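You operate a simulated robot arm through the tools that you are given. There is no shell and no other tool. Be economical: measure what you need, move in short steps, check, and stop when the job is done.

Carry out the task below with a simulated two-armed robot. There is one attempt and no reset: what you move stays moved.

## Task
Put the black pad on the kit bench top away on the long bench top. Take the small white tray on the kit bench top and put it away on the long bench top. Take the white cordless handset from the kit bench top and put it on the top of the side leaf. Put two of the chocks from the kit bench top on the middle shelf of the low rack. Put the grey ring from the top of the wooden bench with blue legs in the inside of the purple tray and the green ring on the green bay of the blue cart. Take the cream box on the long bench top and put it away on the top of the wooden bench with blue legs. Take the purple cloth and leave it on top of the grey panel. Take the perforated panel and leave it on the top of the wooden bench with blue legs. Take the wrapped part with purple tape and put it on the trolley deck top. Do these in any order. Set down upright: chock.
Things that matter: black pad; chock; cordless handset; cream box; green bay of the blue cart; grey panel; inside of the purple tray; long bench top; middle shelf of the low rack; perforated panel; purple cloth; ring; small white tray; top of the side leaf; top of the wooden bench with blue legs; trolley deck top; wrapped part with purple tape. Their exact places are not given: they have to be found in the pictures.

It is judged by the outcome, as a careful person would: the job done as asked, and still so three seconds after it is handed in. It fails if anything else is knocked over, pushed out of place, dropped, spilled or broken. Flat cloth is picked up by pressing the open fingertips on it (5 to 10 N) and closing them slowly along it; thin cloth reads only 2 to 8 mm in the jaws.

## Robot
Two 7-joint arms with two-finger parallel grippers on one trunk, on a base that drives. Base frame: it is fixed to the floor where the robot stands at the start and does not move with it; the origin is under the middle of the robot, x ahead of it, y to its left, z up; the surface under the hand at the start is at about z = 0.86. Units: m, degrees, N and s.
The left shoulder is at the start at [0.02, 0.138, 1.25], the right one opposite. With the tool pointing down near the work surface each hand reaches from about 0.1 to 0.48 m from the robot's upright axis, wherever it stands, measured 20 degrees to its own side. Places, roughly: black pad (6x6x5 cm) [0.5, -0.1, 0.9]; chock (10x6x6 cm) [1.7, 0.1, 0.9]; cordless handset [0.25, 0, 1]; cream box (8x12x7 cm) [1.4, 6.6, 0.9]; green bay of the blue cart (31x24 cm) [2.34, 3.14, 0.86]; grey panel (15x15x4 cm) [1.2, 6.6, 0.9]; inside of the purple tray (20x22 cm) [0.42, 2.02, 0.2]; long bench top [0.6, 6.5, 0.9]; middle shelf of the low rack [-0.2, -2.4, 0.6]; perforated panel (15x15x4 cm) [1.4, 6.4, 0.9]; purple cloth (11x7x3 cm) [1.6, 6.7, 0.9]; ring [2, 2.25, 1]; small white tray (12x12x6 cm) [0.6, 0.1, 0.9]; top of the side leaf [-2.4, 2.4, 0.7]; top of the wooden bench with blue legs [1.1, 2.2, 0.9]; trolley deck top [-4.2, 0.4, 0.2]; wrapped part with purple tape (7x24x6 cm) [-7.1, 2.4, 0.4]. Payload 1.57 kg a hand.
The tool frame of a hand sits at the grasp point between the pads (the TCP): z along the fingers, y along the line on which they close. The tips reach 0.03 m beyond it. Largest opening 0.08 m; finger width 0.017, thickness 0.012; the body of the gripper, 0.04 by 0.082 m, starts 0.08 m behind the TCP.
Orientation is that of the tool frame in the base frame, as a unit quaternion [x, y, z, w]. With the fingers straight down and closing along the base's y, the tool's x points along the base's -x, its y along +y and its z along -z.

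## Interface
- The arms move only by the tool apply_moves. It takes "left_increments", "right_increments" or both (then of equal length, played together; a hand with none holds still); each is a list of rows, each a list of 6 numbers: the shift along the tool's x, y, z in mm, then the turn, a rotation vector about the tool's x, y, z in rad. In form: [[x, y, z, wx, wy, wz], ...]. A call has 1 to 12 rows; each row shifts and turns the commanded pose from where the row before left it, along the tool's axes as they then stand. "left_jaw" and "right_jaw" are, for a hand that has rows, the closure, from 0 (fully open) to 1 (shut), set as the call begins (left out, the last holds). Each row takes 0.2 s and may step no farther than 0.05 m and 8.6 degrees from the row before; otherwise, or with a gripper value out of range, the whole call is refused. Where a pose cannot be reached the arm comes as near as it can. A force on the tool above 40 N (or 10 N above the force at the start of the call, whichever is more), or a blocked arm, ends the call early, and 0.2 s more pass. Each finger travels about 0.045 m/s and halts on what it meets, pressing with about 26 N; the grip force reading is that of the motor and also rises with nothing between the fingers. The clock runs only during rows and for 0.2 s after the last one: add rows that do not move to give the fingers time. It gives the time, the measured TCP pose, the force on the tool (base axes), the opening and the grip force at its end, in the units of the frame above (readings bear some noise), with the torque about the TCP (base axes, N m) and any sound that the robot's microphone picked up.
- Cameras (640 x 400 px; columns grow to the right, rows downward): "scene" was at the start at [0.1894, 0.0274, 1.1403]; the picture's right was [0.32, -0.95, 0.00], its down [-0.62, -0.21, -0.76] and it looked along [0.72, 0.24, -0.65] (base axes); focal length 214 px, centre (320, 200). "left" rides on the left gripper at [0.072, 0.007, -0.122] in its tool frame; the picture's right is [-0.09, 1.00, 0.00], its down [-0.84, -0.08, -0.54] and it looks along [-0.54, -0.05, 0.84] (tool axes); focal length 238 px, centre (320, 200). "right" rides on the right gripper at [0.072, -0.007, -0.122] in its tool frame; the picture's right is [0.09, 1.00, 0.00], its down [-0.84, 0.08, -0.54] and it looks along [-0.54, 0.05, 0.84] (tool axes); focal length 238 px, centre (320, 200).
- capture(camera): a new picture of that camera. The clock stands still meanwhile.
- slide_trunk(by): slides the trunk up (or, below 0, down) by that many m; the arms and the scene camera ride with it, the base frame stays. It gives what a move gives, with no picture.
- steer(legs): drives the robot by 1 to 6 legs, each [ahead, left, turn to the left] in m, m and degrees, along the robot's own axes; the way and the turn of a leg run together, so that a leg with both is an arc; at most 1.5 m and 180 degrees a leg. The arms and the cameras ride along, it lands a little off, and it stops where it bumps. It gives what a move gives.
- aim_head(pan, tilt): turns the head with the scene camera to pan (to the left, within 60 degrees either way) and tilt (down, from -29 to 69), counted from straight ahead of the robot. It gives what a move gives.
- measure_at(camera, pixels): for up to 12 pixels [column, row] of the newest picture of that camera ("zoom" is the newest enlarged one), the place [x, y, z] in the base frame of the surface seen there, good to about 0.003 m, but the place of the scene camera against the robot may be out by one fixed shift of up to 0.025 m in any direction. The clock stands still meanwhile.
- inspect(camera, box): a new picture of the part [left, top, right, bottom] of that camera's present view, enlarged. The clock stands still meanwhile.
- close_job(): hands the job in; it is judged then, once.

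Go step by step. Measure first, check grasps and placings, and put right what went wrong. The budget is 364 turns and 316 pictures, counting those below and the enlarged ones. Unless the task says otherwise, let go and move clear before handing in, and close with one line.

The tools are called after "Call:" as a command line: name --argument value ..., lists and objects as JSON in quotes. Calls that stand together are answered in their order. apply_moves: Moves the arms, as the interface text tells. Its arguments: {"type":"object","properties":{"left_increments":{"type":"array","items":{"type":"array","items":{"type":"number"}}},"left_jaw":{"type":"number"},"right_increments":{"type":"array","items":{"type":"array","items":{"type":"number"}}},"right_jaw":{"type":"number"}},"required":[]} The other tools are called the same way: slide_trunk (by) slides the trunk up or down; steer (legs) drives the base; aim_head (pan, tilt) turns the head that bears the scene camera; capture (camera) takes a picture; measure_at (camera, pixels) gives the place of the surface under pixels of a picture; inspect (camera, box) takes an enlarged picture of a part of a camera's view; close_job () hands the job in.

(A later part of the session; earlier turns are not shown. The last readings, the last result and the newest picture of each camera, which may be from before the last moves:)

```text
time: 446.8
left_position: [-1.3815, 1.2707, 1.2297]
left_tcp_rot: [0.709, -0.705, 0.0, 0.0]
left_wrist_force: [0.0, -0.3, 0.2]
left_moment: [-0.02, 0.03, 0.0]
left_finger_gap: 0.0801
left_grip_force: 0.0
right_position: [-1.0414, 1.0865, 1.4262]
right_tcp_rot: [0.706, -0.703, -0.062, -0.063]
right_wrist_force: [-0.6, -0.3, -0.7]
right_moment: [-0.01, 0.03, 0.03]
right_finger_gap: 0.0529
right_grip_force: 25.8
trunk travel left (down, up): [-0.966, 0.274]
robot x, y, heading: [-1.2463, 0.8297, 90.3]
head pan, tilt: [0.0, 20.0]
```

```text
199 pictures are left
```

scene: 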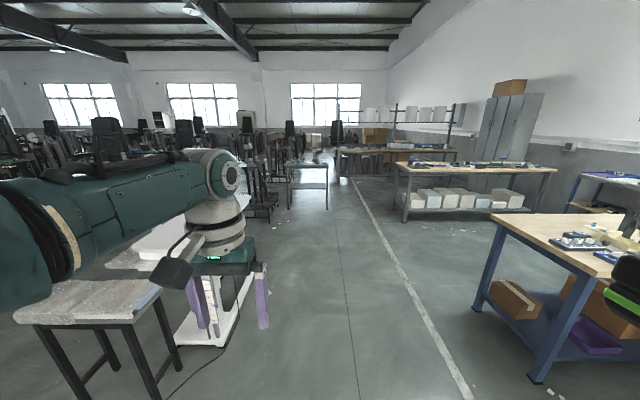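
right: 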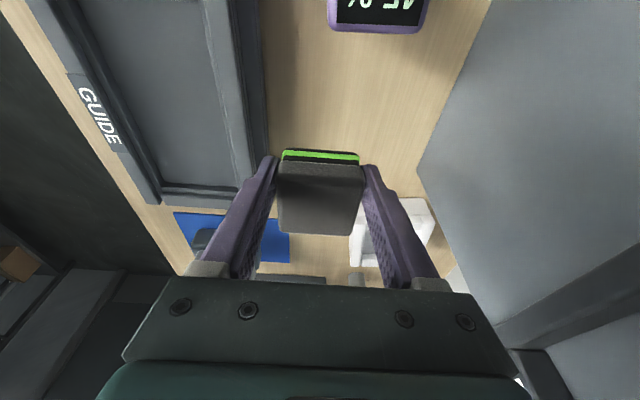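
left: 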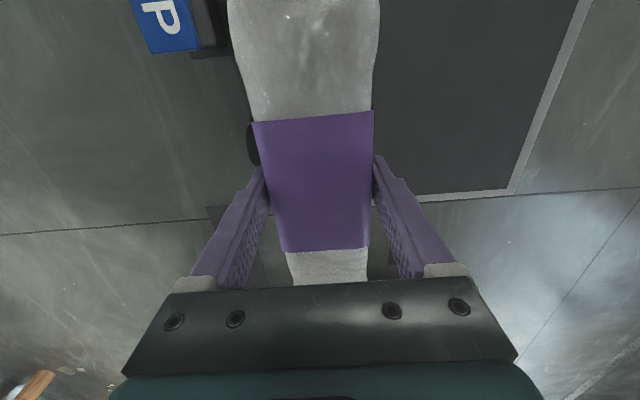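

The aisle ahead is clear. I measure the benches ahead.

Call:
measure_at --camera "scene" --pixels '[[400, 172], [500, 168], [340, 152], [400, 152], [450, 150], [310, 183], [330, 205], [355, 180], [530, 225], [495, 215], [320, 180], [405, 215]]'

Call:
inspect --camera "scene" --box '[260, 90, 580, 290]'

```text
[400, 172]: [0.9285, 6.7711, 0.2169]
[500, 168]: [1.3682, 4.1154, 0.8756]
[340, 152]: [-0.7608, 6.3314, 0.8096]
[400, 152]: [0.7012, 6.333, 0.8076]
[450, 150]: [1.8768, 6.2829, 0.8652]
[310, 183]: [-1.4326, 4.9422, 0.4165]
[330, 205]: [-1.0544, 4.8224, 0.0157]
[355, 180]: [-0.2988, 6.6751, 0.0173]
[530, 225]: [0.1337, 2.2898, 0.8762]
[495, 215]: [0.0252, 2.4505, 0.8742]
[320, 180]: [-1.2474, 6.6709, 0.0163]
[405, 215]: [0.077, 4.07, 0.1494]
```

```text
2.00 times, centred on (420, 190) of scene
```

zoom: 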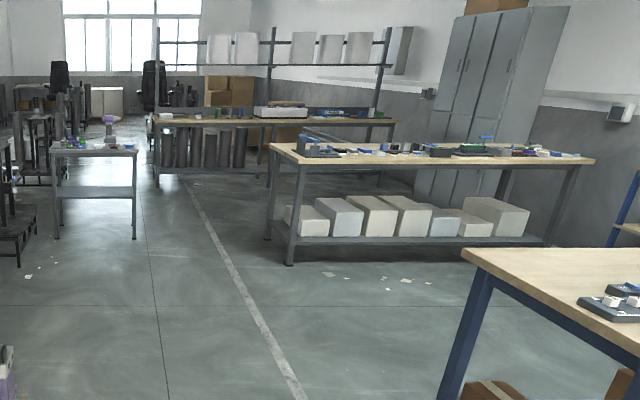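

The long bench's front edge is at y≈6.33, x −0.8…1.9. I drive up along x≈−0.55 to y≈5.4 and look.

Call:
steer --legs '[[0.3, -0.7, 0], [1.5, 0, 0], [1.5, 0, 0], [1.2, 0, 0]]'

Call:
aim_head --pan -20 --tilt 30

Call:
capture --camera "scene"

```text
time: 470.5
left_position: [-0.7825, 5.7355, 1.2304]
left_tcp_rot: [0.717, -0.697, 0.001, 0.0]
left_wrist_force: [-1.4, 0.2, 0.1]
left_moment: [0.02, -0.02, 0.04]
left_finger_gap: 0.0797
left_grip_force: 0.0
right_position: [-0.4379, 5.5597, 1.426]
right_tcp_rot: [0.714, -0.695, -0.063, -0.062]
right_wrist_force: [-0.5, 0.4, -0.4]
right_moment: [0.03, 0.0, -0.01]
right_finger_gap: 0.0529
right_grip_force: 25.7
trunk travel left (down, up): [-0.966, 0.274]
robot x, y, heading: [-0.6401, 5.2983, 91.7]
head pan, tilt: [0.0, 20.0]
```

```text
time: 471.4
left_position: [-0.7823, 5.7357, 1.2295]
left_tcp_rot: [0.718, -0.696, 0.0, 0.002]
left_wrist_force: [0.5, -0.5, 0.8]
left_moment: [0.05, 0.0, -0.02]
left_finger_gap: 0.0801
left_grip_force: 0.0
right_position: [-0.4368, 5.5605, 1.4253]
right_tcp_rot: [0.713, -0.695, -0.063, -0.063]
right_wrist_force: [-0.6, -0.7, -0.3]
right_moment: [-0.01, 0.03, 0.02]
right_finger_gap: 0.0531
right_grip_force: 25.8
trunk travel left (down, up): [-0.966, 0.274]
robot x, y, heading: [-0.6361, 5.3017, 91.4]
head pan, tilt: [-20.0, 30.0]
```

```text
197 pictures are left
```

scene: 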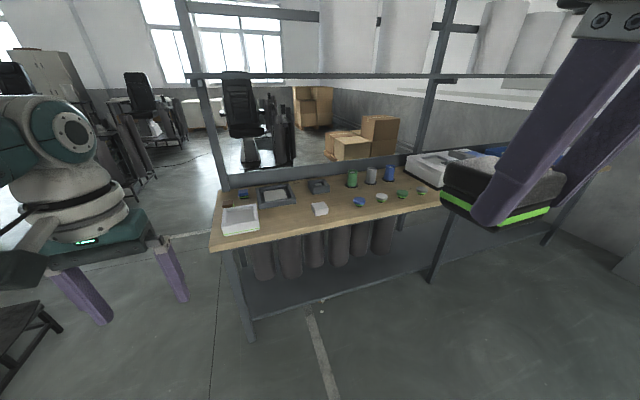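

The long bench is in view. I strafe along it to x≈1.3 where the box and panels are.

Call:
steer --legs '[[0.1, -1.0, -1.5], [0, -1.0, 0]]'

Call:
aim_head --pan 0 --tilt 40

Call:
capture --camera "scene"

Call:
inspect --camera "scene" --box '[160, 100, 480, 300]'

```text
time: 481.4
left_position: [1.2319, 5.854, 1.229]
left_tcp_rot: [0.707, -0.707, 0.0, 0.001]
left_wrist_force: [0.1, -0.4, -0.6]
left_moment: [0.01, -0.02, 0.03]
left_finger_gap: 0.0797
left_grip_force: 0.1
right_position: [1.5714, 5.6703, 1.4261]
right_tcp_rot: [-0.703, 0.705, 0.062, 0.063]
right_wrist_force: [-0.4, -0.2, -0.1]
right_moment: [0.0, 0.01, 0.01]
right_finger_gap: 0.053
right_grip_force: 25.7
trunk travel left (down, up): [-0.966, 0.274]
robot x, y, heading: [1.3629, 5.4138, 89.9]
head pan, tilt: [-20.0, 30.0]
```

```text
time: 482.2
left_position: [1.2328, 5.8552, 1.2296]
left_tcp_rot: [-0.707, 0.707, -0.001, 0.0]
left_wrist_force: [0.5, 0.4, 0.1]
left_moment: [-0.02, -0.06, 0.02]
left_finger_gap: 0.0801
left_grip_force: 0.0
right_position: [1.5719, 5.6689, 1.4263]
right_tcp_rot: [-0.703, 0.705, 0.062, 0.064]
right_wrist_force: [0.0, 0.2, 0.3]
right_moment: [-0.02, 0.01, -0.01]
right_finger_gap: 0.0532
right_grip_force: 26.1
trunk travel left (down, up): [-0.966, 0.274]
robot x, y, heading: [1.3637, 5.4179, 89.8]
head pan, tilt: [0.0, 40.0]
```

```text
196 pictures are left
```

scene: 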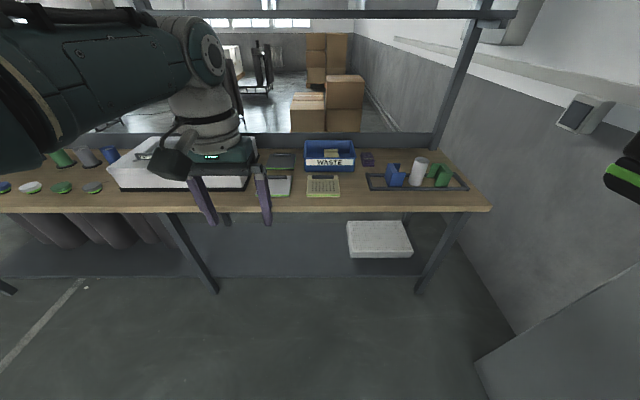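

```text
2.00 times, centred on (320, 200) of scene
```

zoom: 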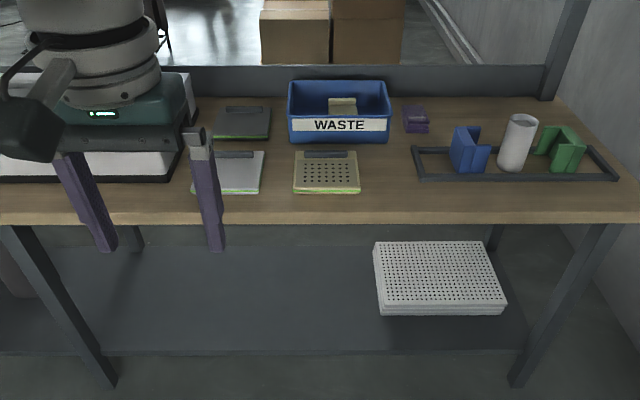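

The perforated panel (327,172), dark grey panel (242,122), purple cloth (417,118) and a cream item in the WASTE tray (343,105) are visible in the zoom. I measure.

Call:
measure_at --camera "zoom" --pixels '[[327, 175], [326, 155], [242, 122], [230, 172], [417, 118], [343, 105], [340, 90], [310, 135], [320, 218], [600, 218], [470, 130], [250, 108]]'

Call:
steer --legs '[[0.55, 0, 0]]'

Call:
aim_head --pan 0 --tilt 55

Call:
capture --camera "scene"

```text
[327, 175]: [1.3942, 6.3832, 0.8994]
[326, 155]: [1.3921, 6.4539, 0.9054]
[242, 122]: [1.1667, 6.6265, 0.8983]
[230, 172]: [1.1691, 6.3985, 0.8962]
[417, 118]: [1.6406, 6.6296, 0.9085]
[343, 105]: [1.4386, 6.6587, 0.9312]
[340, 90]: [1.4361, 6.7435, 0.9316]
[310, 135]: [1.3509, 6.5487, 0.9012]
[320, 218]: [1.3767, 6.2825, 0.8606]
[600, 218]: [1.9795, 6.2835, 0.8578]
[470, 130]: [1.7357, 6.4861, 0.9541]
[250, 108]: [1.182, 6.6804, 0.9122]
```

```text
time: 485.4
left_position: [1.2342, 6.4057, 1.2299]
left_tcp_rot: [-0.707, 0.707, 0.0, -0.001]
left_wrist_force: [0.0, 0.0, 0.0]
left_moment: [0.02, 0.0, 0.0]
left_finger_gap: 0.0801
left_grip_force: 0.0
right_position: [1.5733, 6.2209, 1.4263]
right_tcp_rot: [-0.703, 0.706, 0.061, 0.064]
right_wrist_force: [-0.6, 0.3, -0.6]
right_moment: [-0.04, -0.06, 0.0]
right_finger_gap: 0.0531
right_grip_force: 26.2
trunk travel left (down, up): [-0.966, 0.274]
robot x, y, heading: [1.3645, 5.9664, 89.8]
head pan, tilt: [0.0, 40.0]
```

```text
time: 486.1
left_position: [1.2342, 6.4052, 1.2296]
left_tcp_rot: [-0.706, 0.708, -0.001, -0.001]
left_wrist_force: [1.1, 1.1, 0.4]
left_moment: [-0.01, 0.0, 0.02]
left_finger_gap: 0.0799
left_grip_force: 0.1
right_position: [1.5723, 6.2195, 1.4259]
right_tcp_rot: [-0.703, 0.706, 0.062, 0.063]
right_wrist_force: [0.3, 0.3, 0.5]
right_moment: [-0.02, 0.0, -0.02]
right_finger_gap: 0.0531
right_grip_force: 25.9
trunk travel left (down, up): [-0.966, 0.274]
robot x, y, heading: [1.3631, 5.9665, 89.9]
head pan, tilt: [0.0, 55.0]
```

```text
194 pictures are left
```

scene: 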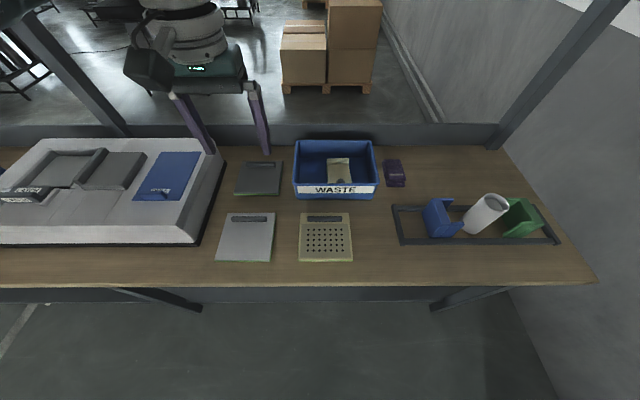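

I zoom to identify the panels and the item in the WASTE tray.

Call:
inspect --camera "scene" --box '[200, 130, 420, 268]'

Call:
inspect --camera "scene" --box '[285, 130, 415, 211]'

```text
2.90 times, centred on (310, 199) of scene
```

zoom: 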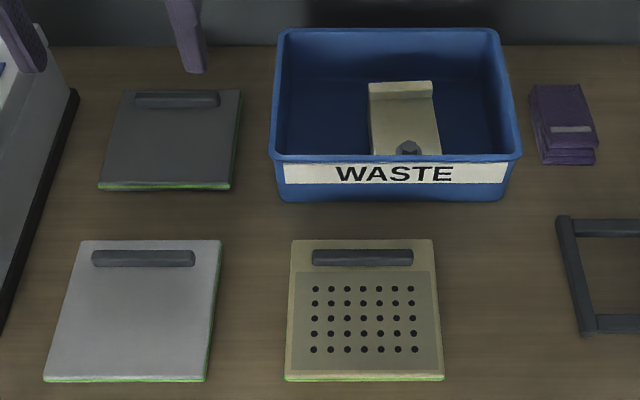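

```text
4.92 times, centred on (350, 170) of scene
```

zoom: 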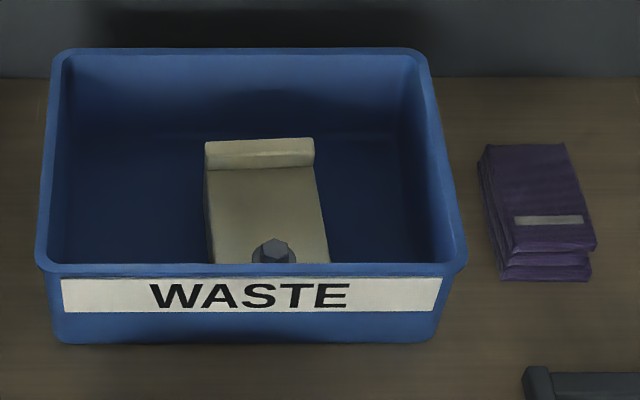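

The cream box sits in the WASTE tray; the dark panel at (1.167,6.63) is the grey panel. First I set the pad on free bench at (1.56, 6.40): tuck the left hand up, drive in.

Call:
apply_moves --left_increments '[[40, 20, 0, 0, 0, 0], [40, 20, 0, 0, 0, 0], [40, 20, 0, 0, 0, 0], [20, 20, -30, 0, 0, 0], [0, 0, -40, 0, 0, 0], [0, 0, -40, 0, 0, 0], [0, 0, -40, 0, 0, 0], [0, 0, 0, 0, 0, 0]]'

Call:
steer --legs '[[0.18, 0, 0]]'

Call:
slide_trunk --by -0.28

Call:
capture --camera "right"

Call:
capture --camera "left"

```text
time: 487.9
left_position: [1.155, 6.2657, 1.3799]
left_tcp_rot: [-0.706, 0.708, 0.0, -0.001]
left_wrist_force: [1.3, 0.0, 1.0]
left_moment: [-0.01, -0.02, 0.01]
left_finger_gap: 0.0801
left_grip_force: 0.1
right_position: [1.5728, 6.2202, 1.4251]
right_tcp_rot: [-0.703, 0.706, 0.061, 0.063]
right_wrist_force: [-0.3, 0.7, 0.2]
right_moment: [-0.03, -0.03, 0.01]
right_finger_gap: 0.053
right_grip_force: 26.0
trunk travel left (down, up): [-0.966, 0.274]
robot x, y, heading: [1.3659, 5.9658, 89.7]
head pan, tilt: [0.0, 55.0]
```

```text
time: 489.4
left_position: [1.1561, 6.4457, 1.3795]
left_tcp_rot: [-0.706, 0.708, -0.001, 0.0]
left_wrist_force: [-0.2, -0.5, -0.1]
left_moment: [-0.01, -0.02, 0.04]
left_finger_gap: 0.0798
left_grip_force: 0.0
right_position: [1.5739, 6.3999, 1.4255]
right_tcp_rot: [-0.703, 0.706, 0.062, 0.063]
right_wrist_force: [-0.3, -0.2, -0.4]
right_moment: [-0.03, -0.01, -0.02]
right_finger_gap: 0.0532
right_grip_force: 25.5
trunk travel left (down, up): [-0.966, 0.274]
robot x, y, heading: [1.3625, 6.1469, 89.7]
head pan, tilt: [0.0, 55.0]
```

```text
time: 492.3
left_position: [1.1543, 6.4466, 1.0999]
left_tcp_rot: [-0.706, 0.708, -0.001, 0.0]
left_wrist_force: [0.0, 0.0, -0.2]
left_moment: [-0.05, -0.03, 0.01]
left_finger_gap: 0.08
left_grip_force: 0.0
right_position: [1.5743, 6.3995, 1.1455]
right_tcp_rot: [-0.703, 0.706, 0.062, 0.062]
right_wrist_force: [-0.4, 0.2, -0.4]
right_moment: [-0.05, 0.0, 0.01]
right_finger_gap: 0.0533
right_grip_force: 26.3
trunk travel left (down, up): [-0.686, 0.554]
robot x, y, heading: [1.3658, 6.1444, 90.0]
head pan, tilt: [0.0, 55.0]
```

```text
191 pictures are left
```

right: 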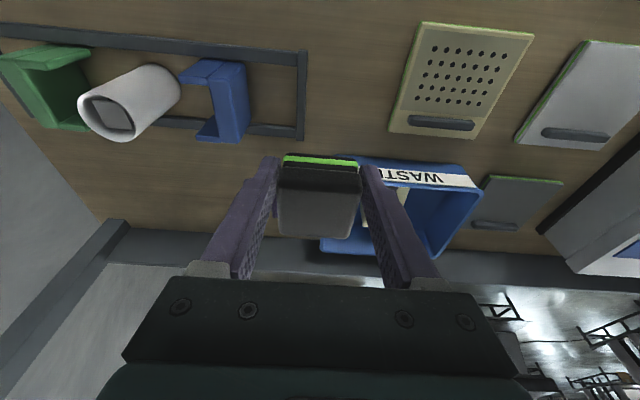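

```text
190 pictures are left
```

left: 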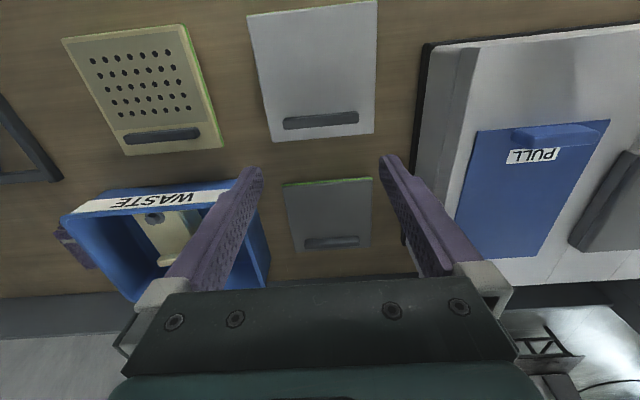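

I measure the free spot between panel and frame with the right camera.

Call:
measure_at --camera "right" --pixels '[[345, 120], [303, 100], [390, 130], [415, 25], [350, 60], [320, 100], [440, 123], [535, 35], [340, 20]]'

Call:
measure_at --camera "left" --pixels '[[285, 185], [370, 180], [290, 250], [370, 247], [330, 242], [330, 205], [320, 120], [160, 135], [65, 42], [190, 30]]'

```text
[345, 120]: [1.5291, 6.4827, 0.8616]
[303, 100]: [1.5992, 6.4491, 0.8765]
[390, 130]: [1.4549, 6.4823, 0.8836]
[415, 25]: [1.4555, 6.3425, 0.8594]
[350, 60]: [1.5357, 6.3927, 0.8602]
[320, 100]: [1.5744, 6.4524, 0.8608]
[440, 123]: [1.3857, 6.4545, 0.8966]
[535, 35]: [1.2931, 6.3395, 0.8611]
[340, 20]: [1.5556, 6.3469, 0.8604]
```

```text
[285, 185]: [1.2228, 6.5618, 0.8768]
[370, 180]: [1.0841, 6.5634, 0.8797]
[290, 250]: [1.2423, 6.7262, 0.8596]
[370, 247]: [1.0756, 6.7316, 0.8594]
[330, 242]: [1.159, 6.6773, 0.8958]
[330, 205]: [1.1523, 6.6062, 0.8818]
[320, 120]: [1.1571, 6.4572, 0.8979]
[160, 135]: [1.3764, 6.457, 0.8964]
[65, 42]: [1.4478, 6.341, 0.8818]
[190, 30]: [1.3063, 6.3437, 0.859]
```

Bench z 0.860; free x 1.46–1.59. I move the pad to (1.527, 6.40) and lower.

Call:
apply_moves --right_increments '[[0, 24, 0, 0, 0, 0], [0, 23, 0, 0, 0, 0], [8, 0, 44, 0, 0, 0], [8, 0, 44, 0, 0, 0], [8, 0, 44, 0, 0, 0], [8, 0, 44, 0, 0, 0], [7, 0, 38, 0, 0, 0], [2, 0, 12, 0, 0, 0], [0, 0, 0, 0, 0, 0]]'

Call:
capture --camera "right"

```text
time: 494.3
left_position: [1.1562, 6.4458, 1.0986]
left_tcp_rot: [0.707, -0.707, 0.0, 0.001]
left_wrist_force: [-1.0, 0.2, -0.2]
left_moment: [-0.02, 0.02, -0.03]
left_finger_gap: 0.0801
left_grip_force: 0.0
right_position: [1.5266, 6.3999, 0.9147]
right_tcp_rot: [-0.703, 0.706, 0.061, 0.063]
right_wrist_force: [0.4, -0.9, -0.3]
right_moment: [0.01, 0.02, -0.01]
right_finger_gap: 0.053
right_grip_force: 26.2
trunk travel left (down, up): [-0.686, 0.554]
robot x, y, heading: [1.3642, 6.1486, 90.0]
head pan, tilt: [0.0, 55.0]
```

```text
189 pictures are left
```

right: 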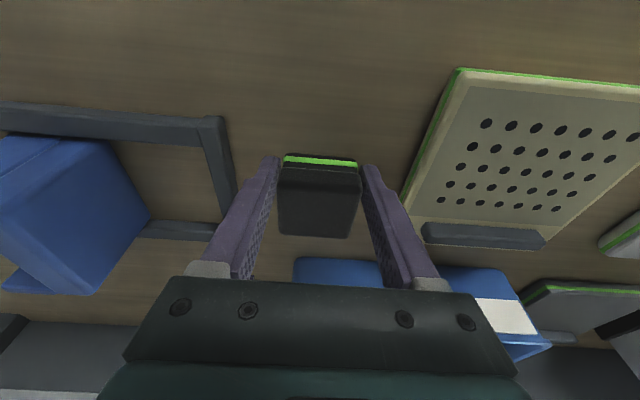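

Lower the last 13 mm and feel.

Call:
apply_moves --right_increments '[[1, 0, 7, 0, 0, 0], [1, 0, 4, 0, 0, 0], [0, 0, 2, 0, 0, 0], [0, 0, 1, 0, 0, 0], [0, 0, 0, 0, 0, 0]]'

```text
time: 495.5
left_position: [1.1566, 6.445, 1.1]
left_tcp_rot: [-0.706, 0.708, 0.0, -0.001]
left_wrist_force: [0.7, -0.6, 0.0]
left_moment: [-0.01, 0.02, 0.02]
left_finger_gap: 0.0799
left_grip_force: 0.1
right_position: [1.5274, 6.3998, 0.9028]
right_tcp_rot: [-0.703, 0.706, 0.063, 0.063]
right_wrist_force: [-0.8, -8.2, 23.3]
right_moment: [0.71, 0.0, 0.05]
right_finger_gap: 0.0532
right_grip_force: 26.1
trunk travel left (down, up): [-0.686, 0.554]
robot x, y, heading: [1.365, 6.1453, 89.7]
head pan, tilt: [0.0, 55.0]
```

Contact. Release the pad and rise.

Call:
apply_moves --right_increments '[[0, 0, -1, 0, 0, 0], [0, 0, 0, 0, 0, 0], [0, 0, 0, 0, 0, 0], [0, 0, 0, 0, 0, 0]]' --right_jaw 0

Call:
apply_moves --right_increments '[[-4, 0, -25, 0, 0, 0], [-8, 0, -40, 0, 0, 0], [-8, 0, -40, 0, 0, 0], [-8, 0, -40, 0, 0, 0], [0, 0, -40, 0, 0.09, 0], [0, 0, 0, 0, 0.09, 0], [0, 0, 0, 0, 0, 0]]'

Call:
capture --camera "right"

```text
time: 496.5
left_position: [1.1565, 6.4457, 1.0988]
left_tcp_rot: [-0.706, 0.708, 0.0, -0.001]
left_wrist_force: [0.9, -0.1, -0.2]
left_moment: [-0.02, 0.01, 0.02]
left_finger_gap: 0.0802
left_grip_force: 0.1
right_position: [1.5265, 6.3994, 0.9018]
right_tcp_rot: [-0.703, 0.706, 0.062, 0.063]
right_wrist_force: [0.5, 0.5, -0.4]
right_moment: [0.0, 0.01, 0.02]
right_finger_gap: 0.0801
right_grip_force: 0.1
trunk travel left (down, up): [-0.686, 0.554]
robot x, y, heading: [1.3643, 6.1448, 89.4]
head pan, tilt: [0.0, 55.0]
```

```text
time: 498.1
left_position: [1.1562, 6.4463, 1.0992]
left_tcp_rot: [-0.707, 0.708, 0.0, -0.001]
left_wrist_force: [-0.2, 0.1, 0.1]
left_moment: [0.04, -0.01, 0.03]
left_finger_gap: 0.08
left_grip_force: 0.1
right_position: [1.5283, 6.3953, 1.0897]
right_tcp_rot: [-0.706, 0.708, -0.002, 0.0]
right_wrist_force: [0.2, -0.2, 0.2]
right_moment: [-0.01, -0.02, 0.0]
right_finger_gap: 0.0797
right_grip_force: 0.0
trunk travel left (down, up): [-0.686, 0.554]
robot x, y, heading: [1.3668, 6.1454, 90.0]
head pan, tilt: [0.0, 55.0]
```

```text
188 pictures are left
```

right: 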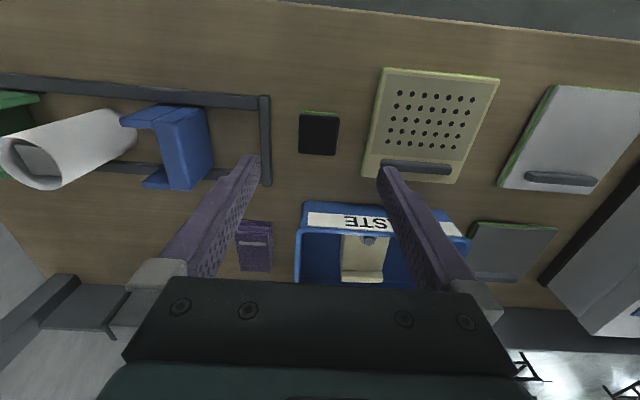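

The pad rests at (319,133). Now the purple cloth at (254,245): measure it closely after moving 0.1 forward.

Call:
steer --legs '[[0.1, -0.1, 0]]'

Call:
apply_moves --right_increments '[[-40, 0, 0, 0, 0, 0], [-30, 0, 0, 0, 0, 0], [0, 0, 0, 0, 0, 0]]'

Call:
capture --camera "right"

Call:
inspect --camera "right" --box '[220, 100, 420, 225]'

```text
time: 499.4
left_position: [1.2558, 6.5462, 1.1003]
left_tcp_rot: [-0.707, 0.707, 0.0, -0.001]
left_wrist_force: [0.5, 0.7, -0.1]
left_moment: [-0.02, 0.01, -0.02]
left_finger_gap: 0.08
left_grip_force: 0.1
right_position: [1.6293, 6.4943, 1.0897]
right_tcp_rot: [-0.706, 0.709, -0.002, -0.001]
right_wrist_force: [0.4, 0.1, 0.4]
right_moment: [-0.03, 0.03, -0.02]
right_finger_gap: 0.0801
right_grip_force: 0.0
trunk travel left (down, up): [-0.686, 0.554]
robot x, y, heading: [1.4658, 6.2476, 90.0]
head pan, tilt: [0.0, 55.0]
```

```text
time: 500.2
left_position: [1.2554, 6.5462, 1.1005]
left_tcp_rot: [-0.707, 0.707, 0.0, 0.0]
left_wrist_force: [-0.1, -0.2, 0.6]
left_moment: [-0.01, -0.03, 0.02]
left_finger_gap: 0.08
left_grip_force: 0.0
right_position: [1.6294, 6.5646, 1.0886]
right_tcp_rot: [-0.706, 0.708, -0.002, 0.0]
right_wrist_force: [0.5, 0.9, -0.4]
right_moment: [-0.05, 0.0, 0.01]
right_finger_gap: 0.0801
right_grip_force: 0.0
trunk travel left (down, up): [-0.686, 0.554]
robot x, y, heading: [1.4683, 6.2455, 89.8]
head pan, tilt: [0.0, 55.0]
```

```text
187 pictures are left
```

right: 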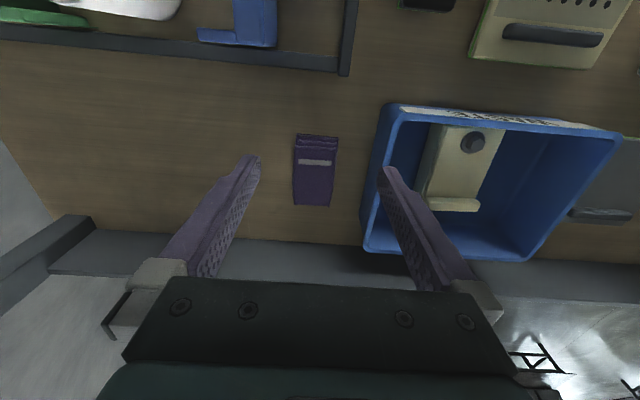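

```text
3.20 times, centred on (320, 162) of right
```

zoom: 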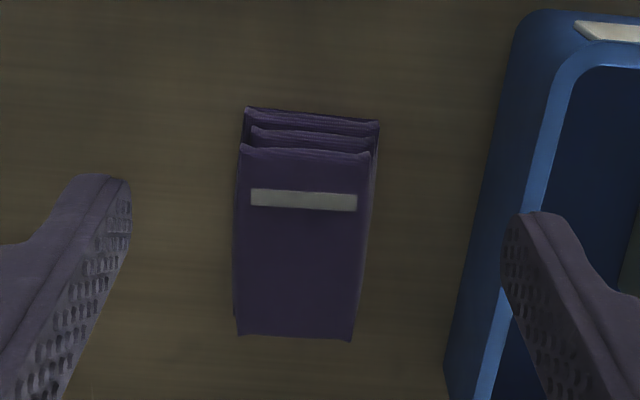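

Call:
measure_at --camera "zoom" --pixels '[[242, 170], [366, 175], [240, 325], [350, 330], [300, 250], [300, 125], [300, 160], [525, 60], [460, 380], [480, 250], [420, 250]]'

```text
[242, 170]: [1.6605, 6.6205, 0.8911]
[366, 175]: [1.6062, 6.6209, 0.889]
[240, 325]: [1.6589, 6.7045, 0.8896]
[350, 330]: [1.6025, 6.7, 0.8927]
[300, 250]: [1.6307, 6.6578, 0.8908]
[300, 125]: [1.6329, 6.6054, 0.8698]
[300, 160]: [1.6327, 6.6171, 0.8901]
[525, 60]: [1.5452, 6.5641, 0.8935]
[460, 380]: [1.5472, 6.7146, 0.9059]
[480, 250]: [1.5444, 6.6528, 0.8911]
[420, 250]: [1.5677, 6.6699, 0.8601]
```

Cloth: x 1.603–1.660, y 6.60–6.705, top z 0.891; tray wall at 1.546 leaves room. I go 0.03 further in, then descend over it with a side grip.

Call:
steer --legs '[[0.03, 0, 0]]'

Call:
apply_moves --right_increments '[[-30, -2, 0, 0, 0, 0], [-30, 0, 0, 0, 0, 0], [0, 0, 45, 0, 0, 0], [0, 0, 45, 0, 0, 0], [0, 0, 40, 0, 0, 0], [0, 0, 0, 0, 0, 0]]'

Call:
capture --camera "right"

```text
time: 501.1
left_position: [1.2559, 6.5748, 1.0982]
left_tcp_rot: [-0.707, 0.708, -0.002, 0.0]
left_wrist_force: [0.4, 0.1, 0.0]
left_moment: [-0.03, -0.03, -0.01]
left_finger_gap: 0.08
left_grip_force: 0.1
right_position: [1.6289, 6.5923, 1.0897]
right_tcp_rot: [-0.706, 0.708, -0.002, 0.0]
right_wrist_force: [0.0, -0.2, -0.5]
right_moment: [0.0, 0.03, 0.0]
right_finger_gap: 0.0801
right_grip_force: 0.0
trunk travel left (down, up): [-0.686, 0.554]
robot x, y, heading: [1.4609, 6.2754, 89.8]
head pan, tilt: [0.0, 55.0]
```

```text
time: 502.4
left_position: [1.2554, 6.5753, 1.099]
left_tcp_rot: [-0.707, 0.708, 0.0, -0.001]
left_wrist_force: [0.1, 0.2, -0.1]
left_moment: [0.04, 0.01, -0.02]
left_finger_gap: 0.0802
left_grip_force: 0.0
right_position: [1.6298, 6.6546, 0.9581]
right_tcp_rot: [-0.706, 0.708, -0.002, 0.0]
right_wrist_force: [-1.1, 0.1, -0.5]
right_moment: [0.02, -0.04, 0.0]
right_finger_gap: 0.0802
right_grip_force: 0.1
trunk travel left (down, up): [-0.686, 0.554]
robot x, y, heading: [1.4654, 6.2768, 89.8]
head pan, tilt: [0.0, 55.0]
```

```text
185 pictures are left
```

right: 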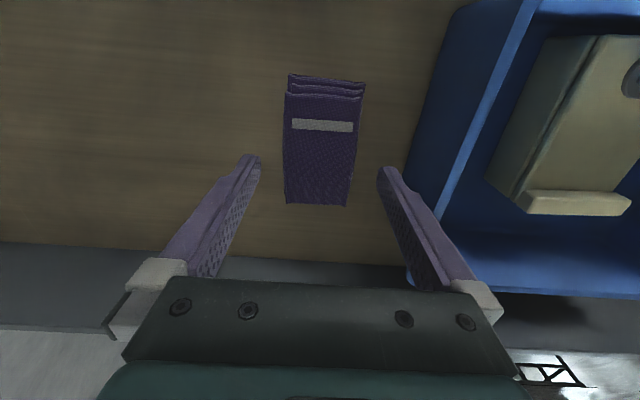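

Centred. Down 64 mm, then close slowly.

Call:
apply_moves --right_increments '[[0, -1, 30, 0, 0, 0], [0, 0, 33, 0, 0, 0], [0, 0, 0, 0, 0, 0]]'

Call:
apply_moves --right_increments '[[0, 0, 0, 0, 0, 0], [0, 0, 0, 0, 0, 0], [0, 0, 0, 0, 0, 0]]' --right_jaw 0.4

Call:
capture --camera "right"

```text
time: 503.2
left_position: [1.2556, 6.5757, 1.0999]
left_tcp_rot: [-0.707, 0.707, 0.0, -0.001]
left_wrist_force: [-0.2, -0.2, 0.1]
left_moment: [0.01, -0.03, 0.0]
left_finger_gap: 0.0801
left_grip_force: 0.2
right_position: [1.6303, 6.6522, 0.8962]
right_tcp_rot: [-0.706, 0.708, -0.002, 0.0]
right_wrist_force: [0.5, 0.0, 0.9]
right_moment: [0.05, 0.04, 0.0]
right_finger_gap: 0.08
right_grip_force: 0.3
trunk travel left (down, up): [-0.686, 0.554]
robot x, y, heading: [1.4629, 6.2763, 89.9]
head pan, tilt: [0.0, 55.0]
```

```text
time: 504.1
left_position: [1.2555, 6.5748, 1.1001]
left_tcp_rot: [-0.706, 0.708, -0.001, -0.001]
left_wrist_force: [0.4, 0.9, 0.7]
left_moment: [0.0, 0.02, -0.02]
left_finger_gap: 0.0799
left_grip_force: 0.1
right_position: [1.6327, 6.6538, 0.8955]
right_tcp_rot: [-0.705, 0.709, -0.002, 0.0]
right_wrist_force: [1.2, -0.3, -0.4]
right_moment: [-0.01, 0.0, -0.01]
right_finger_gap: 0.067
right_grip_force: 25.8
trunk travel left (down, up): [-0.686, 0.554]
robot x, y, heading: [1.4667, 6.2789, 89.7]
head pan, tilt: [0.0, 55.0]
```

```text
184 pictures are left
```

right: 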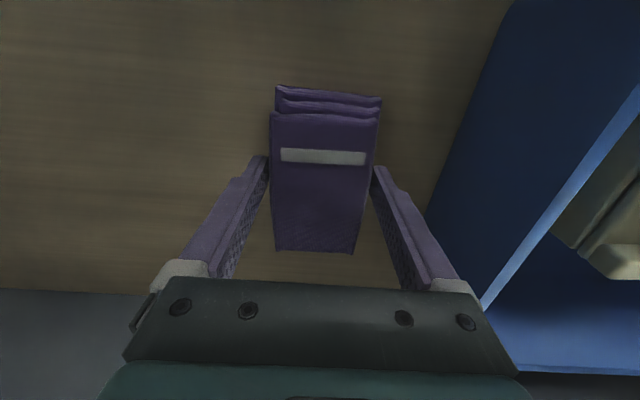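

Gripped firmly (gap 67 mm). Lift, raise the trunk, and strafe left over the grey panel.

Call:
apply_moves --right_increments '[[0, 0, -20, 0, 0, 0], [0, 0, -40, 0, 0, 0], [0, 0, -40, 0, 0, 0], [0, 0, -40, 0, 0, 0], [0, 0, 0, 0, 0, 0]]' --right_jaw 1

Call:
slide_trunk --by 0.2

Call:
steer --legs '[[-0.05, 0.478, 0]]'

Call:
capture --camera "right"

Call:
capture --camera "scene"

```text
time: 505.2
left_position: [1.2562, 6.5754, 1.0993]
left_tcp_rot: [-0.706, 0.708, 0.0, 0.0]
left_wrist_force: [0.1, -0.2, 0.5]
left_moment: [-0.03, 0.0, 0.0]
left_finger_gap: 0.08
left_grip_force: 0.1
right_position: [1.6327, 6.6522, 1.0367]
right_tcp_rot: [-0.706, 0.708, -0.002, -0.001]
right_wrist_force: [0.4, -0.3, 0.0]
right_moment: [-0.05, 0.05, 0.03]
right_finger_gap: 0.0669
right_grip_force: 25.7
trunk travel left (down, up): [-0.686, 0.554]
robot x, y, heading: [1.4673, 6.2767, 89.8]
head pan, tilt: [0.0, 55.0]
```

```text
time: 507.4
left_position: [1.2542, 6.5731, 1.2974]
left_tcp_rot: [-0.707, 0.708, -0.002, -0.003]
left_wrist_force: [0.2, -0.8, 0.8]
left_moment: [-0.03, -0.02, -0.03]
left_finger_gap: 0.08
left_grip_force: 0.1
right_position: [1.6333, 6.6493, 1.2283]
right_tcp_rot: [-0.704, 0.71, -0.01, -0.007]
right_wrist_force: [-0.7, 0.3, -0.3]
right_moment: [-0.02, 0.0, 0.02]
right_finger_gap: 0.0668
right_grip_force: 26.7
trunk travel left (down, up): [-0.886, 0.354]
robot x, y, heading: [1.4666, 6.2739, 90.0]
head pan, tilt: [0.0, 55.0]
```

```text
time: 510.3
left_position: [0.7791, 6.5251, 1.2983]
left_tcp_rot: [-0.706, 0.708, -0.001, -0.002]
left_wrist_force: [-0.6, 0.7, 0.2]
left_moment: [0.01, -0.06, 0.02]
left_finger_gap: 0.0799
left_grip_force: 0.1
right_position: [1.1545, 6.6021, 1.2328]
right_tcp_rot: [-0.707, 0.707, -0.003, -0.003]
right_wrist_force: [0.2, 0.1, 0.5]
right_moment: [0.01, -0.02, -0.01]
right_finger_gap: 0.0672
right_grip_force: 26.2
trunk travel left (down, up): [-0.886, 0.354]
robot x, y, heading: [0.9893, 6.2324, 89.5]
head pan, tilt: [0.0, 55.0]
```

```text
183 pictures are left
```

right: 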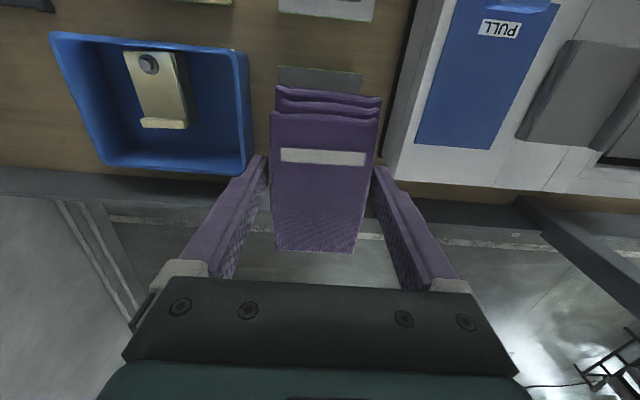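

```text
182 pictures are left
```

scene: 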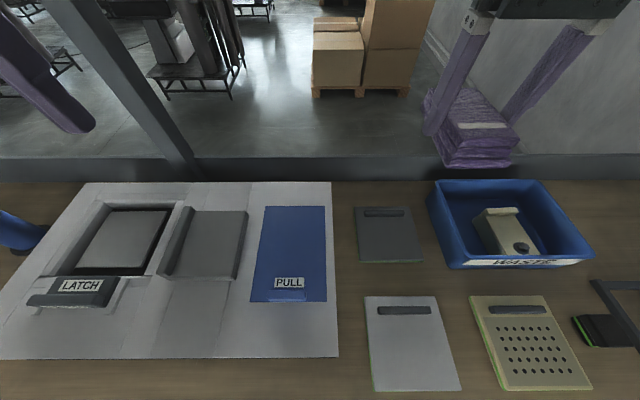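

The cloth is above the dark grey panel. I measure panel and machine heights, then lower.

Call:
measure_at --camera "scene" --pixels '[[360, 225], [415, 225], [390, 258], [387, 213], [210, 240], [120, 240], [280, 330], [80, 290], [385, 240]]'

Call:
slide_trunk --by -0.18

Call:
capture --camera "right"

Call:
measure_at --camera "right" --pixels '[[275, 90], [365, 100], [320, 70], [320, 50], [265, 130], [380, 130], [320, 30]]'

```text
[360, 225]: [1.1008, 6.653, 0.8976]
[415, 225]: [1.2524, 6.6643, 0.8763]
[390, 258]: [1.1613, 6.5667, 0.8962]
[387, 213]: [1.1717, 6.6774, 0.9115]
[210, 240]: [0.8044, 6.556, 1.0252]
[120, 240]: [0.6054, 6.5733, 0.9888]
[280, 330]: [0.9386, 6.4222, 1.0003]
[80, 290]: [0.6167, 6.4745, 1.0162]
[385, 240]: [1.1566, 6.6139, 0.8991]
```

```text
time: 512.3
left_position: [0.7792, 6.5263, 1.1198]
left_tcp_rot: [-0.706, 0.708, 0.0, -0.001]
left_wrist_force: [0.0, 0.4, -0.3]
left_moment: [-0.01, 0.02, 0.02]
left_finger_gap: 0.0799
left_grip_force: 0.0
right_position: [1.1545, 6.6035, 1.0555]
right_tcp_rot: [-0.706, 0.708, -0.002, -0.002]
right_wrist_force: [0.1, 0.0, 0.5]
right_moment: [0.03, 0.02, 0.0]
right_finger_gap: 0.067
right_grip_force: 25.4
trunk travel left (down, up): [-0.706, 0.534]
robot x, y, heading: [0.9845, 6.2273, 89.6]
head pan, tilt: [0.0, 55.0]
```

```text
181 pictures are left
```

right: 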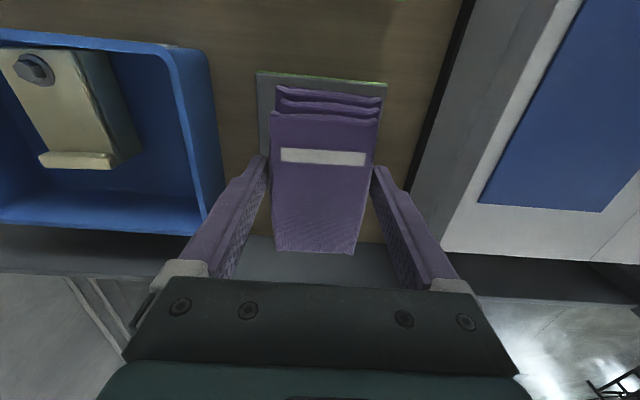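

```text
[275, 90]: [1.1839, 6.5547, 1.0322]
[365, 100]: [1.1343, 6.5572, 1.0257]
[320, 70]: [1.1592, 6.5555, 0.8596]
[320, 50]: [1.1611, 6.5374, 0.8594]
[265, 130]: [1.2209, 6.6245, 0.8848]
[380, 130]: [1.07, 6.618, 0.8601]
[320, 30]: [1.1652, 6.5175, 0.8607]
```

Plate top z≈0.884. Lower 128 mm then feel.

Call:
apply_moves --right_increments '[[-4, 0, 45, 0, 0, 0], [0, 0, 45, 0, 0, 0], [0, 0, 36, 0, 0, 0], [0, 0, 0, 0, 0, 0]]'

Call:
apply_moves --right_increments '[[0, 0, 5, 0, 0, 0], [0, 0, 3, 0, 0, 0], [0, 0, 0, 0, 0, 0]]'

Call:
capture --camera "right"

```text
time: 513.3
left_position: [0.7791, 6.5268, 1.1192]
left_tcp_rot: [-0.706, 0.708, -0.001, -0.002]
left_wrist_force: [0.2, 0.6, 0.4]
left_moment: [0.0, 0.01, 0.0]
left_finger_gap: 0.0801
left_grip_force: 0.1
right_position: [1.155, 6.6087, 0.9285]
right_tcp_rot: [-0.707, 0.708, -0.001, -0.001]
right_wrist_force: [-0.4, 0.3, -0.5]
right_moment: [0.01, -0.01, 0.02]
right_finger_gap: 0.0671
right_grip_force: 26.1
trunk travel left (down, up): [-0.706, 0.534]
robot x, y, heading: [0.9916, 6.2265, 89.9]
head pan, tilt: [0.0, 55.0]
```

```text
time: 514.1
left_position: [0.7796, 6.5276, 1.1203]
left_tcp_rot: [-0.706, 0.708, 0.0, -0.001]
left_wrist_force: [-0.8, -0.2, -0.2]
left_moment: [-0.03, 0.0, 0.0]
left_finger_gap: 0.0801
left_grip_force: 0.1
right_position: [1.154, 6.6075, 0.9212]
right_tcp_rot: [-0.706, 0.708, -0.002, 0.0]
right_wrist_force: [-0.3, 0.7, -0.6]
right_moment: [-0.02, 0.02, 0.01]
right_finger_gap: 0.0667
right_grip_force: 26.1
trunk travel left (down, up): [-0.706, 0.534]
robot x, y, heading: [0.9893, 6.2277, 89.7]
head pan, tilt: [0.0, 55.0]
```

```text
180 pictures are left
```

right: 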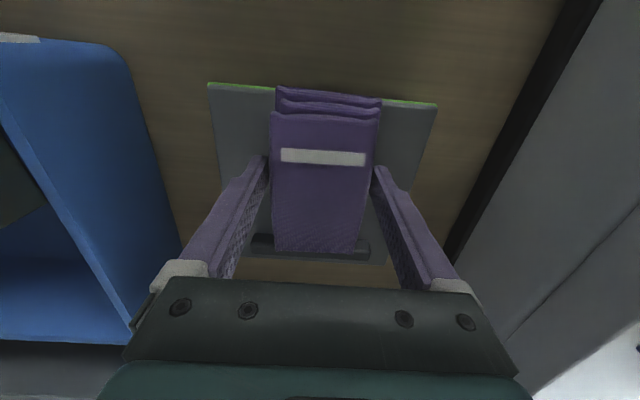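

Well centred on the panel. 2 mm more, then release.

Call:
apply_moves --right_increments '[[0, 0, 2, 0, 0, 0], [0, 0, 0, 0, 0, 0]]'

Call:
apply_moves --right_increments '[[0, 0, 0, 0, 0, 0], [0, 0, 0, 0, 0, 0], [0, 0, 0, 0, 0, 0]]' --right_jaw 0

Call:
apply_moves --right_increments '[[0, 0, -20, 0, 0, 0], [0, 0, -40, 0, 0, 0], [0, 0, -40, 0, 0, 0], [0, 0, -40, 0, 0, 0], [0, 0, 0, 0, 0, 0]]'

Call:
capture --camera "right"

```text
time: 514.7
left_position: [0.7807, 6.5275, 1.1193]
left_tcp_rot: [-0.706, 0.708, 0.0, -0.001]
left_wrist_force: [0.8, 0.7, -0.3]
left_moment: [-0.04, 0.02, -0.02]
left_finger_gap: 0.0797
left_grip_force: 0.0
right_position: [1.1555, 6.6077, 0.9193]
right_tcp_rot: [-0.706, 0.708, -0.001, -0.001]
right_wrist_force: [0.6, 0.9, 0.6]
right_moment: [-0.02, 0.03, -0.01]
right_finger_gap: 0.067
right_grip_force: 26.2
trunk travel left (down, up): [-0.706, 0.534]
robot x, y, heading: [0.9894, 6.226, 89.6]
head pan, tilt: [0.0, 55.0]
```

```text
time: 515.5
left_position: [0.7788, 6.5271, 1.1192]
left_tcp_rot: [-0.706, 0.708, -0.001, 0.0]
left_wrist_force: [0.0, 0.7, -0.1]
left_moment: [-0.05, 0.0, -0.01]
left_finger_gap: 0.0799
left_grip_force: 0.0
right_position: [1.1547, 6.6075, 0.918]
right_tcp_rot: [-0.706, 0.708, -0.002, -0.001]
right_wrist_force: [-0.2, 0.2, 0.2]
right_moment: [0.0, -0.02, 0.01]
right_finger_gap: 0.0796
right_grip_force: 0.1
trunk travel left (down, up): [-0.706, 0.534]
robot x, y, heading: [0.9855, 6.231, 89.7]
head pan, tilt: [0.0, 55.0]
```

```text
time: 516.7
left_position: [0.7809, 6.5283, 1.1195]
left_tcp_rot: [-0.706, 0.708, 0.0, 0.0]
left_wrist_force: [-0.1, 0.3, 0.2]
left_moment: [0.01, 0.01, -0.02]
left_finger_gap: 0.0801
left_grip_force: 0.1
right_position: [1.1543, 6.6084, 1.0589]
right_tcp_rot: [-0.707, 0.708, -0.003, 0.0]
right_wrist_force: [0.4, -0.3, 0.6]
right_moment: [0.0, -0.01, 0.0]
right_finger_gap: 0.08
right_grip_force: 0.1
trunk travel left (down, up): [-0.706, 0.534]
robot x, y, heading: [0.989, 6.2282, 89.8]
head pan, tilt: [0.0, 55.0]
```

```text
179 pictures are left
```

right: 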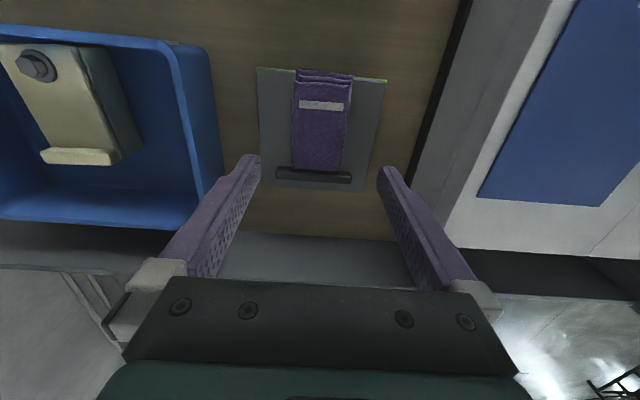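

The cloth lies on the grey panel. Next the cream box in the tray: I strafe right 0.27 and look down at it.

Call:
steer --legs '[[-0.03, -0.27, 0]]'

Call:
capture --camera "right"

Call:
inspect --camera "right" --box '[220, 50, 460, 200]'

Call:
capture --camera "left"

```text
time: 518.6
left_position: [1.0499, 6.497, 1.1189]
left_tcp_rot: [-0.706, 0.708, 0.0, -0.001]
left_wrist_force: [0.0, 0.3, 0.5]
left_moment: [-0.02, 0.01, 0.02]
left_finger_gap: 0.0801
left_grip_force: 0.0
right_position: [1.4249, 6.5773, 1.0581]
right_tcp_rot: [-0.706, 0.708, -0.002, -0.002]
right_wrist_force: [0.9, -0.7, -0.3]
right_moment: [-0.03, -0.02, -0.01]
right_finger_gap: 0.08
right_grip_force: 0.0
trunk travel left (down, up): [-0.706, 0.534]
robot x, y, heading: [1.2566, 6.196, 89.8]
head pan, tilt: [0.0, 55.0]
```

```text
178 pictures are left
```

right: 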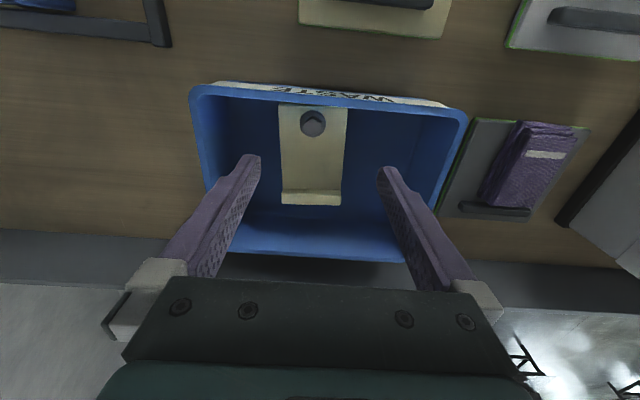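

```text
2.67 times, centred on (340, 125) of right
```

zoom: 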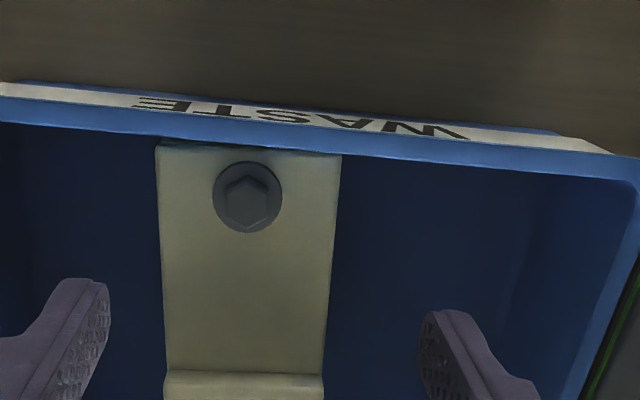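

```text
176 pictures are left
```

left: 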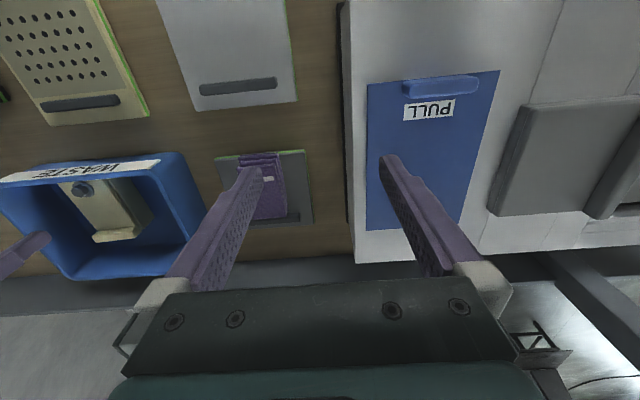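

I measure the cream box and tray.

Call:
measure_at --camera "zoom" --pixels '[[165, 250], [330, 250], [165, 160], [335, 165], [245, 300], [246, 195], [245, 385], [170, 385], [320, 385], [100, 230], [450, 250], [400, 130]]'

Call:
measure_at --camera "right" --pixels '[[300, 245], [400, 260], [205, 100], [465, 115], [285, 200], [338, 203]]'

```text
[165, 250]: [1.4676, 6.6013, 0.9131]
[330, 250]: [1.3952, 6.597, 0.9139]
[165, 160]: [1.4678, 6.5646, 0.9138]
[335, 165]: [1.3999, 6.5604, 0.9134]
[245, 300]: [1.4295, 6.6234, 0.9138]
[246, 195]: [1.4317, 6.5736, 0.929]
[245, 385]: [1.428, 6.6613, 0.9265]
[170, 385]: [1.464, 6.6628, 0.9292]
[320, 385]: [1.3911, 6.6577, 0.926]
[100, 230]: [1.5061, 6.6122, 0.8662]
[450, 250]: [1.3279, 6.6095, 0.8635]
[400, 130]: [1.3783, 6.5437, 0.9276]
```

```text
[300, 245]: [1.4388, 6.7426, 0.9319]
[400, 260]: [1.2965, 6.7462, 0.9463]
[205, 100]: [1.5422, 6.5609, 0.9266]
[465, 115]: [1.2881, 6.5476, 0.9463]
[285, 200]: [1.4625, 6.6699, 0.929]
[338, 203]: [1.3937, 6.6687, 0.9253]
```

The box is 72 mm wide, turned ~3.7°, centre (1.4305, 6.615), top 0.914. I align with full opening and hover just above.

Call:
steer --legs '[[0.05, 0, 0.2]]'

Call:
apply_moves --right_increments '[[12, -6, 0, 0, 0, -0.065], [0, 0, 40, 0, 0, 0], [0, 0, 40, 0, 0, 0], [0, 0, 10, 0, 0, 0], [0, 0, 0, 0, 0, 0]]'

Call:
capture --camera "right"

Call:
inspect --camera "right" --box '[220, 80, 420, 205]'

```text
time: 519.5
left_position: [1.0489, 6.5465, 1.1189]
left_tcp_rot: [-0.706, 0.708, 0.0, -0.001]
left_wrist_force: [-0.5, -0.1, 0.8]
left_moment: [0.0, -0.02, -0.01]
left_finger_gap: 0.0799
left_grip_force: 0.0
right_position: [1.4237, 6.6277, 1.0595]
right_tcp_rot: [0.708, -0.706, 0.001, 0.001]
right_wrist_force: [0.0, -0.1, 0.1]
right_moment: [0.0, 0.0, 0.03]
right_finger_gap: 0.0798
right_grip_force: 0.0
trunk travel left (down, up): [-0.706, 0.534]
robot x, y, heading: [1.26, 6.2477, 89.9]
head pan, tilt: [0.0, 55.0]
```

```text
time: 520.7
left_position: [1.0493, 6.5445, 1.1192]
left_tcp_rot: [0.707, -0.707, 0.0, 0.001]
left_wrist_force: [-0.1, -0.3, -0.2]
left_moment: [0.06, 0.0, -0.01]
left_finger_gap: 0.0798
left_grip_force: 0.0
right_position: [1.4307, 6.6171, 0.9676]
right_tcp_rot: [0.73, -0.683, 0.002, 0.002]
right_wrist_force: [0.3, 0.1, -0.2]
right_moment: [-0.05, -0.03, 0.01]
right_finger_gap: 0.0799
right_grip_force: 0.1
trunk travel left (down, up): [-0.706, 0.534]
robot x, y, heading: [1.2599, 6.2433, 90.0]
head pan, tilt: [0.0, 55.0]
```

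```text
175 pictures are left
```

right: 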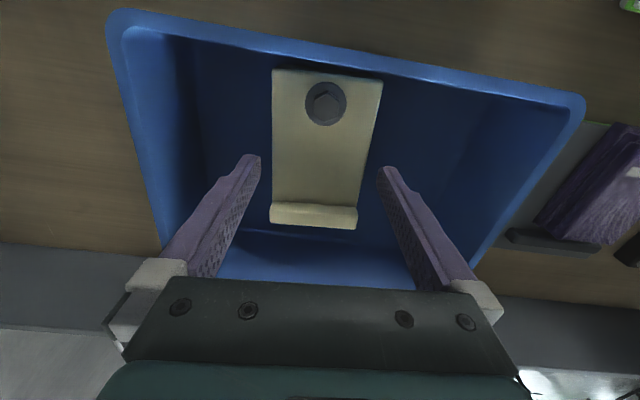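

```text
3.20 times, centred on (320, 142) of right
```

zoom: 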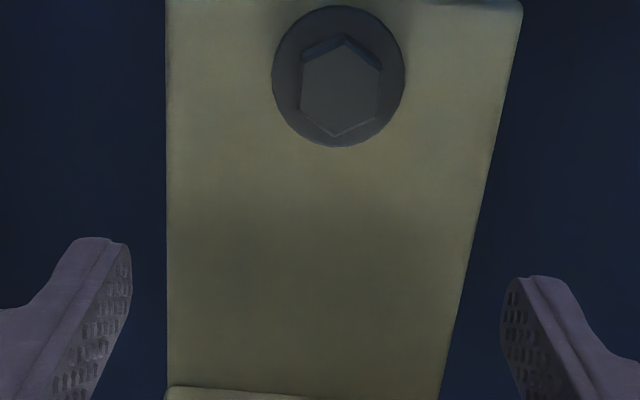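

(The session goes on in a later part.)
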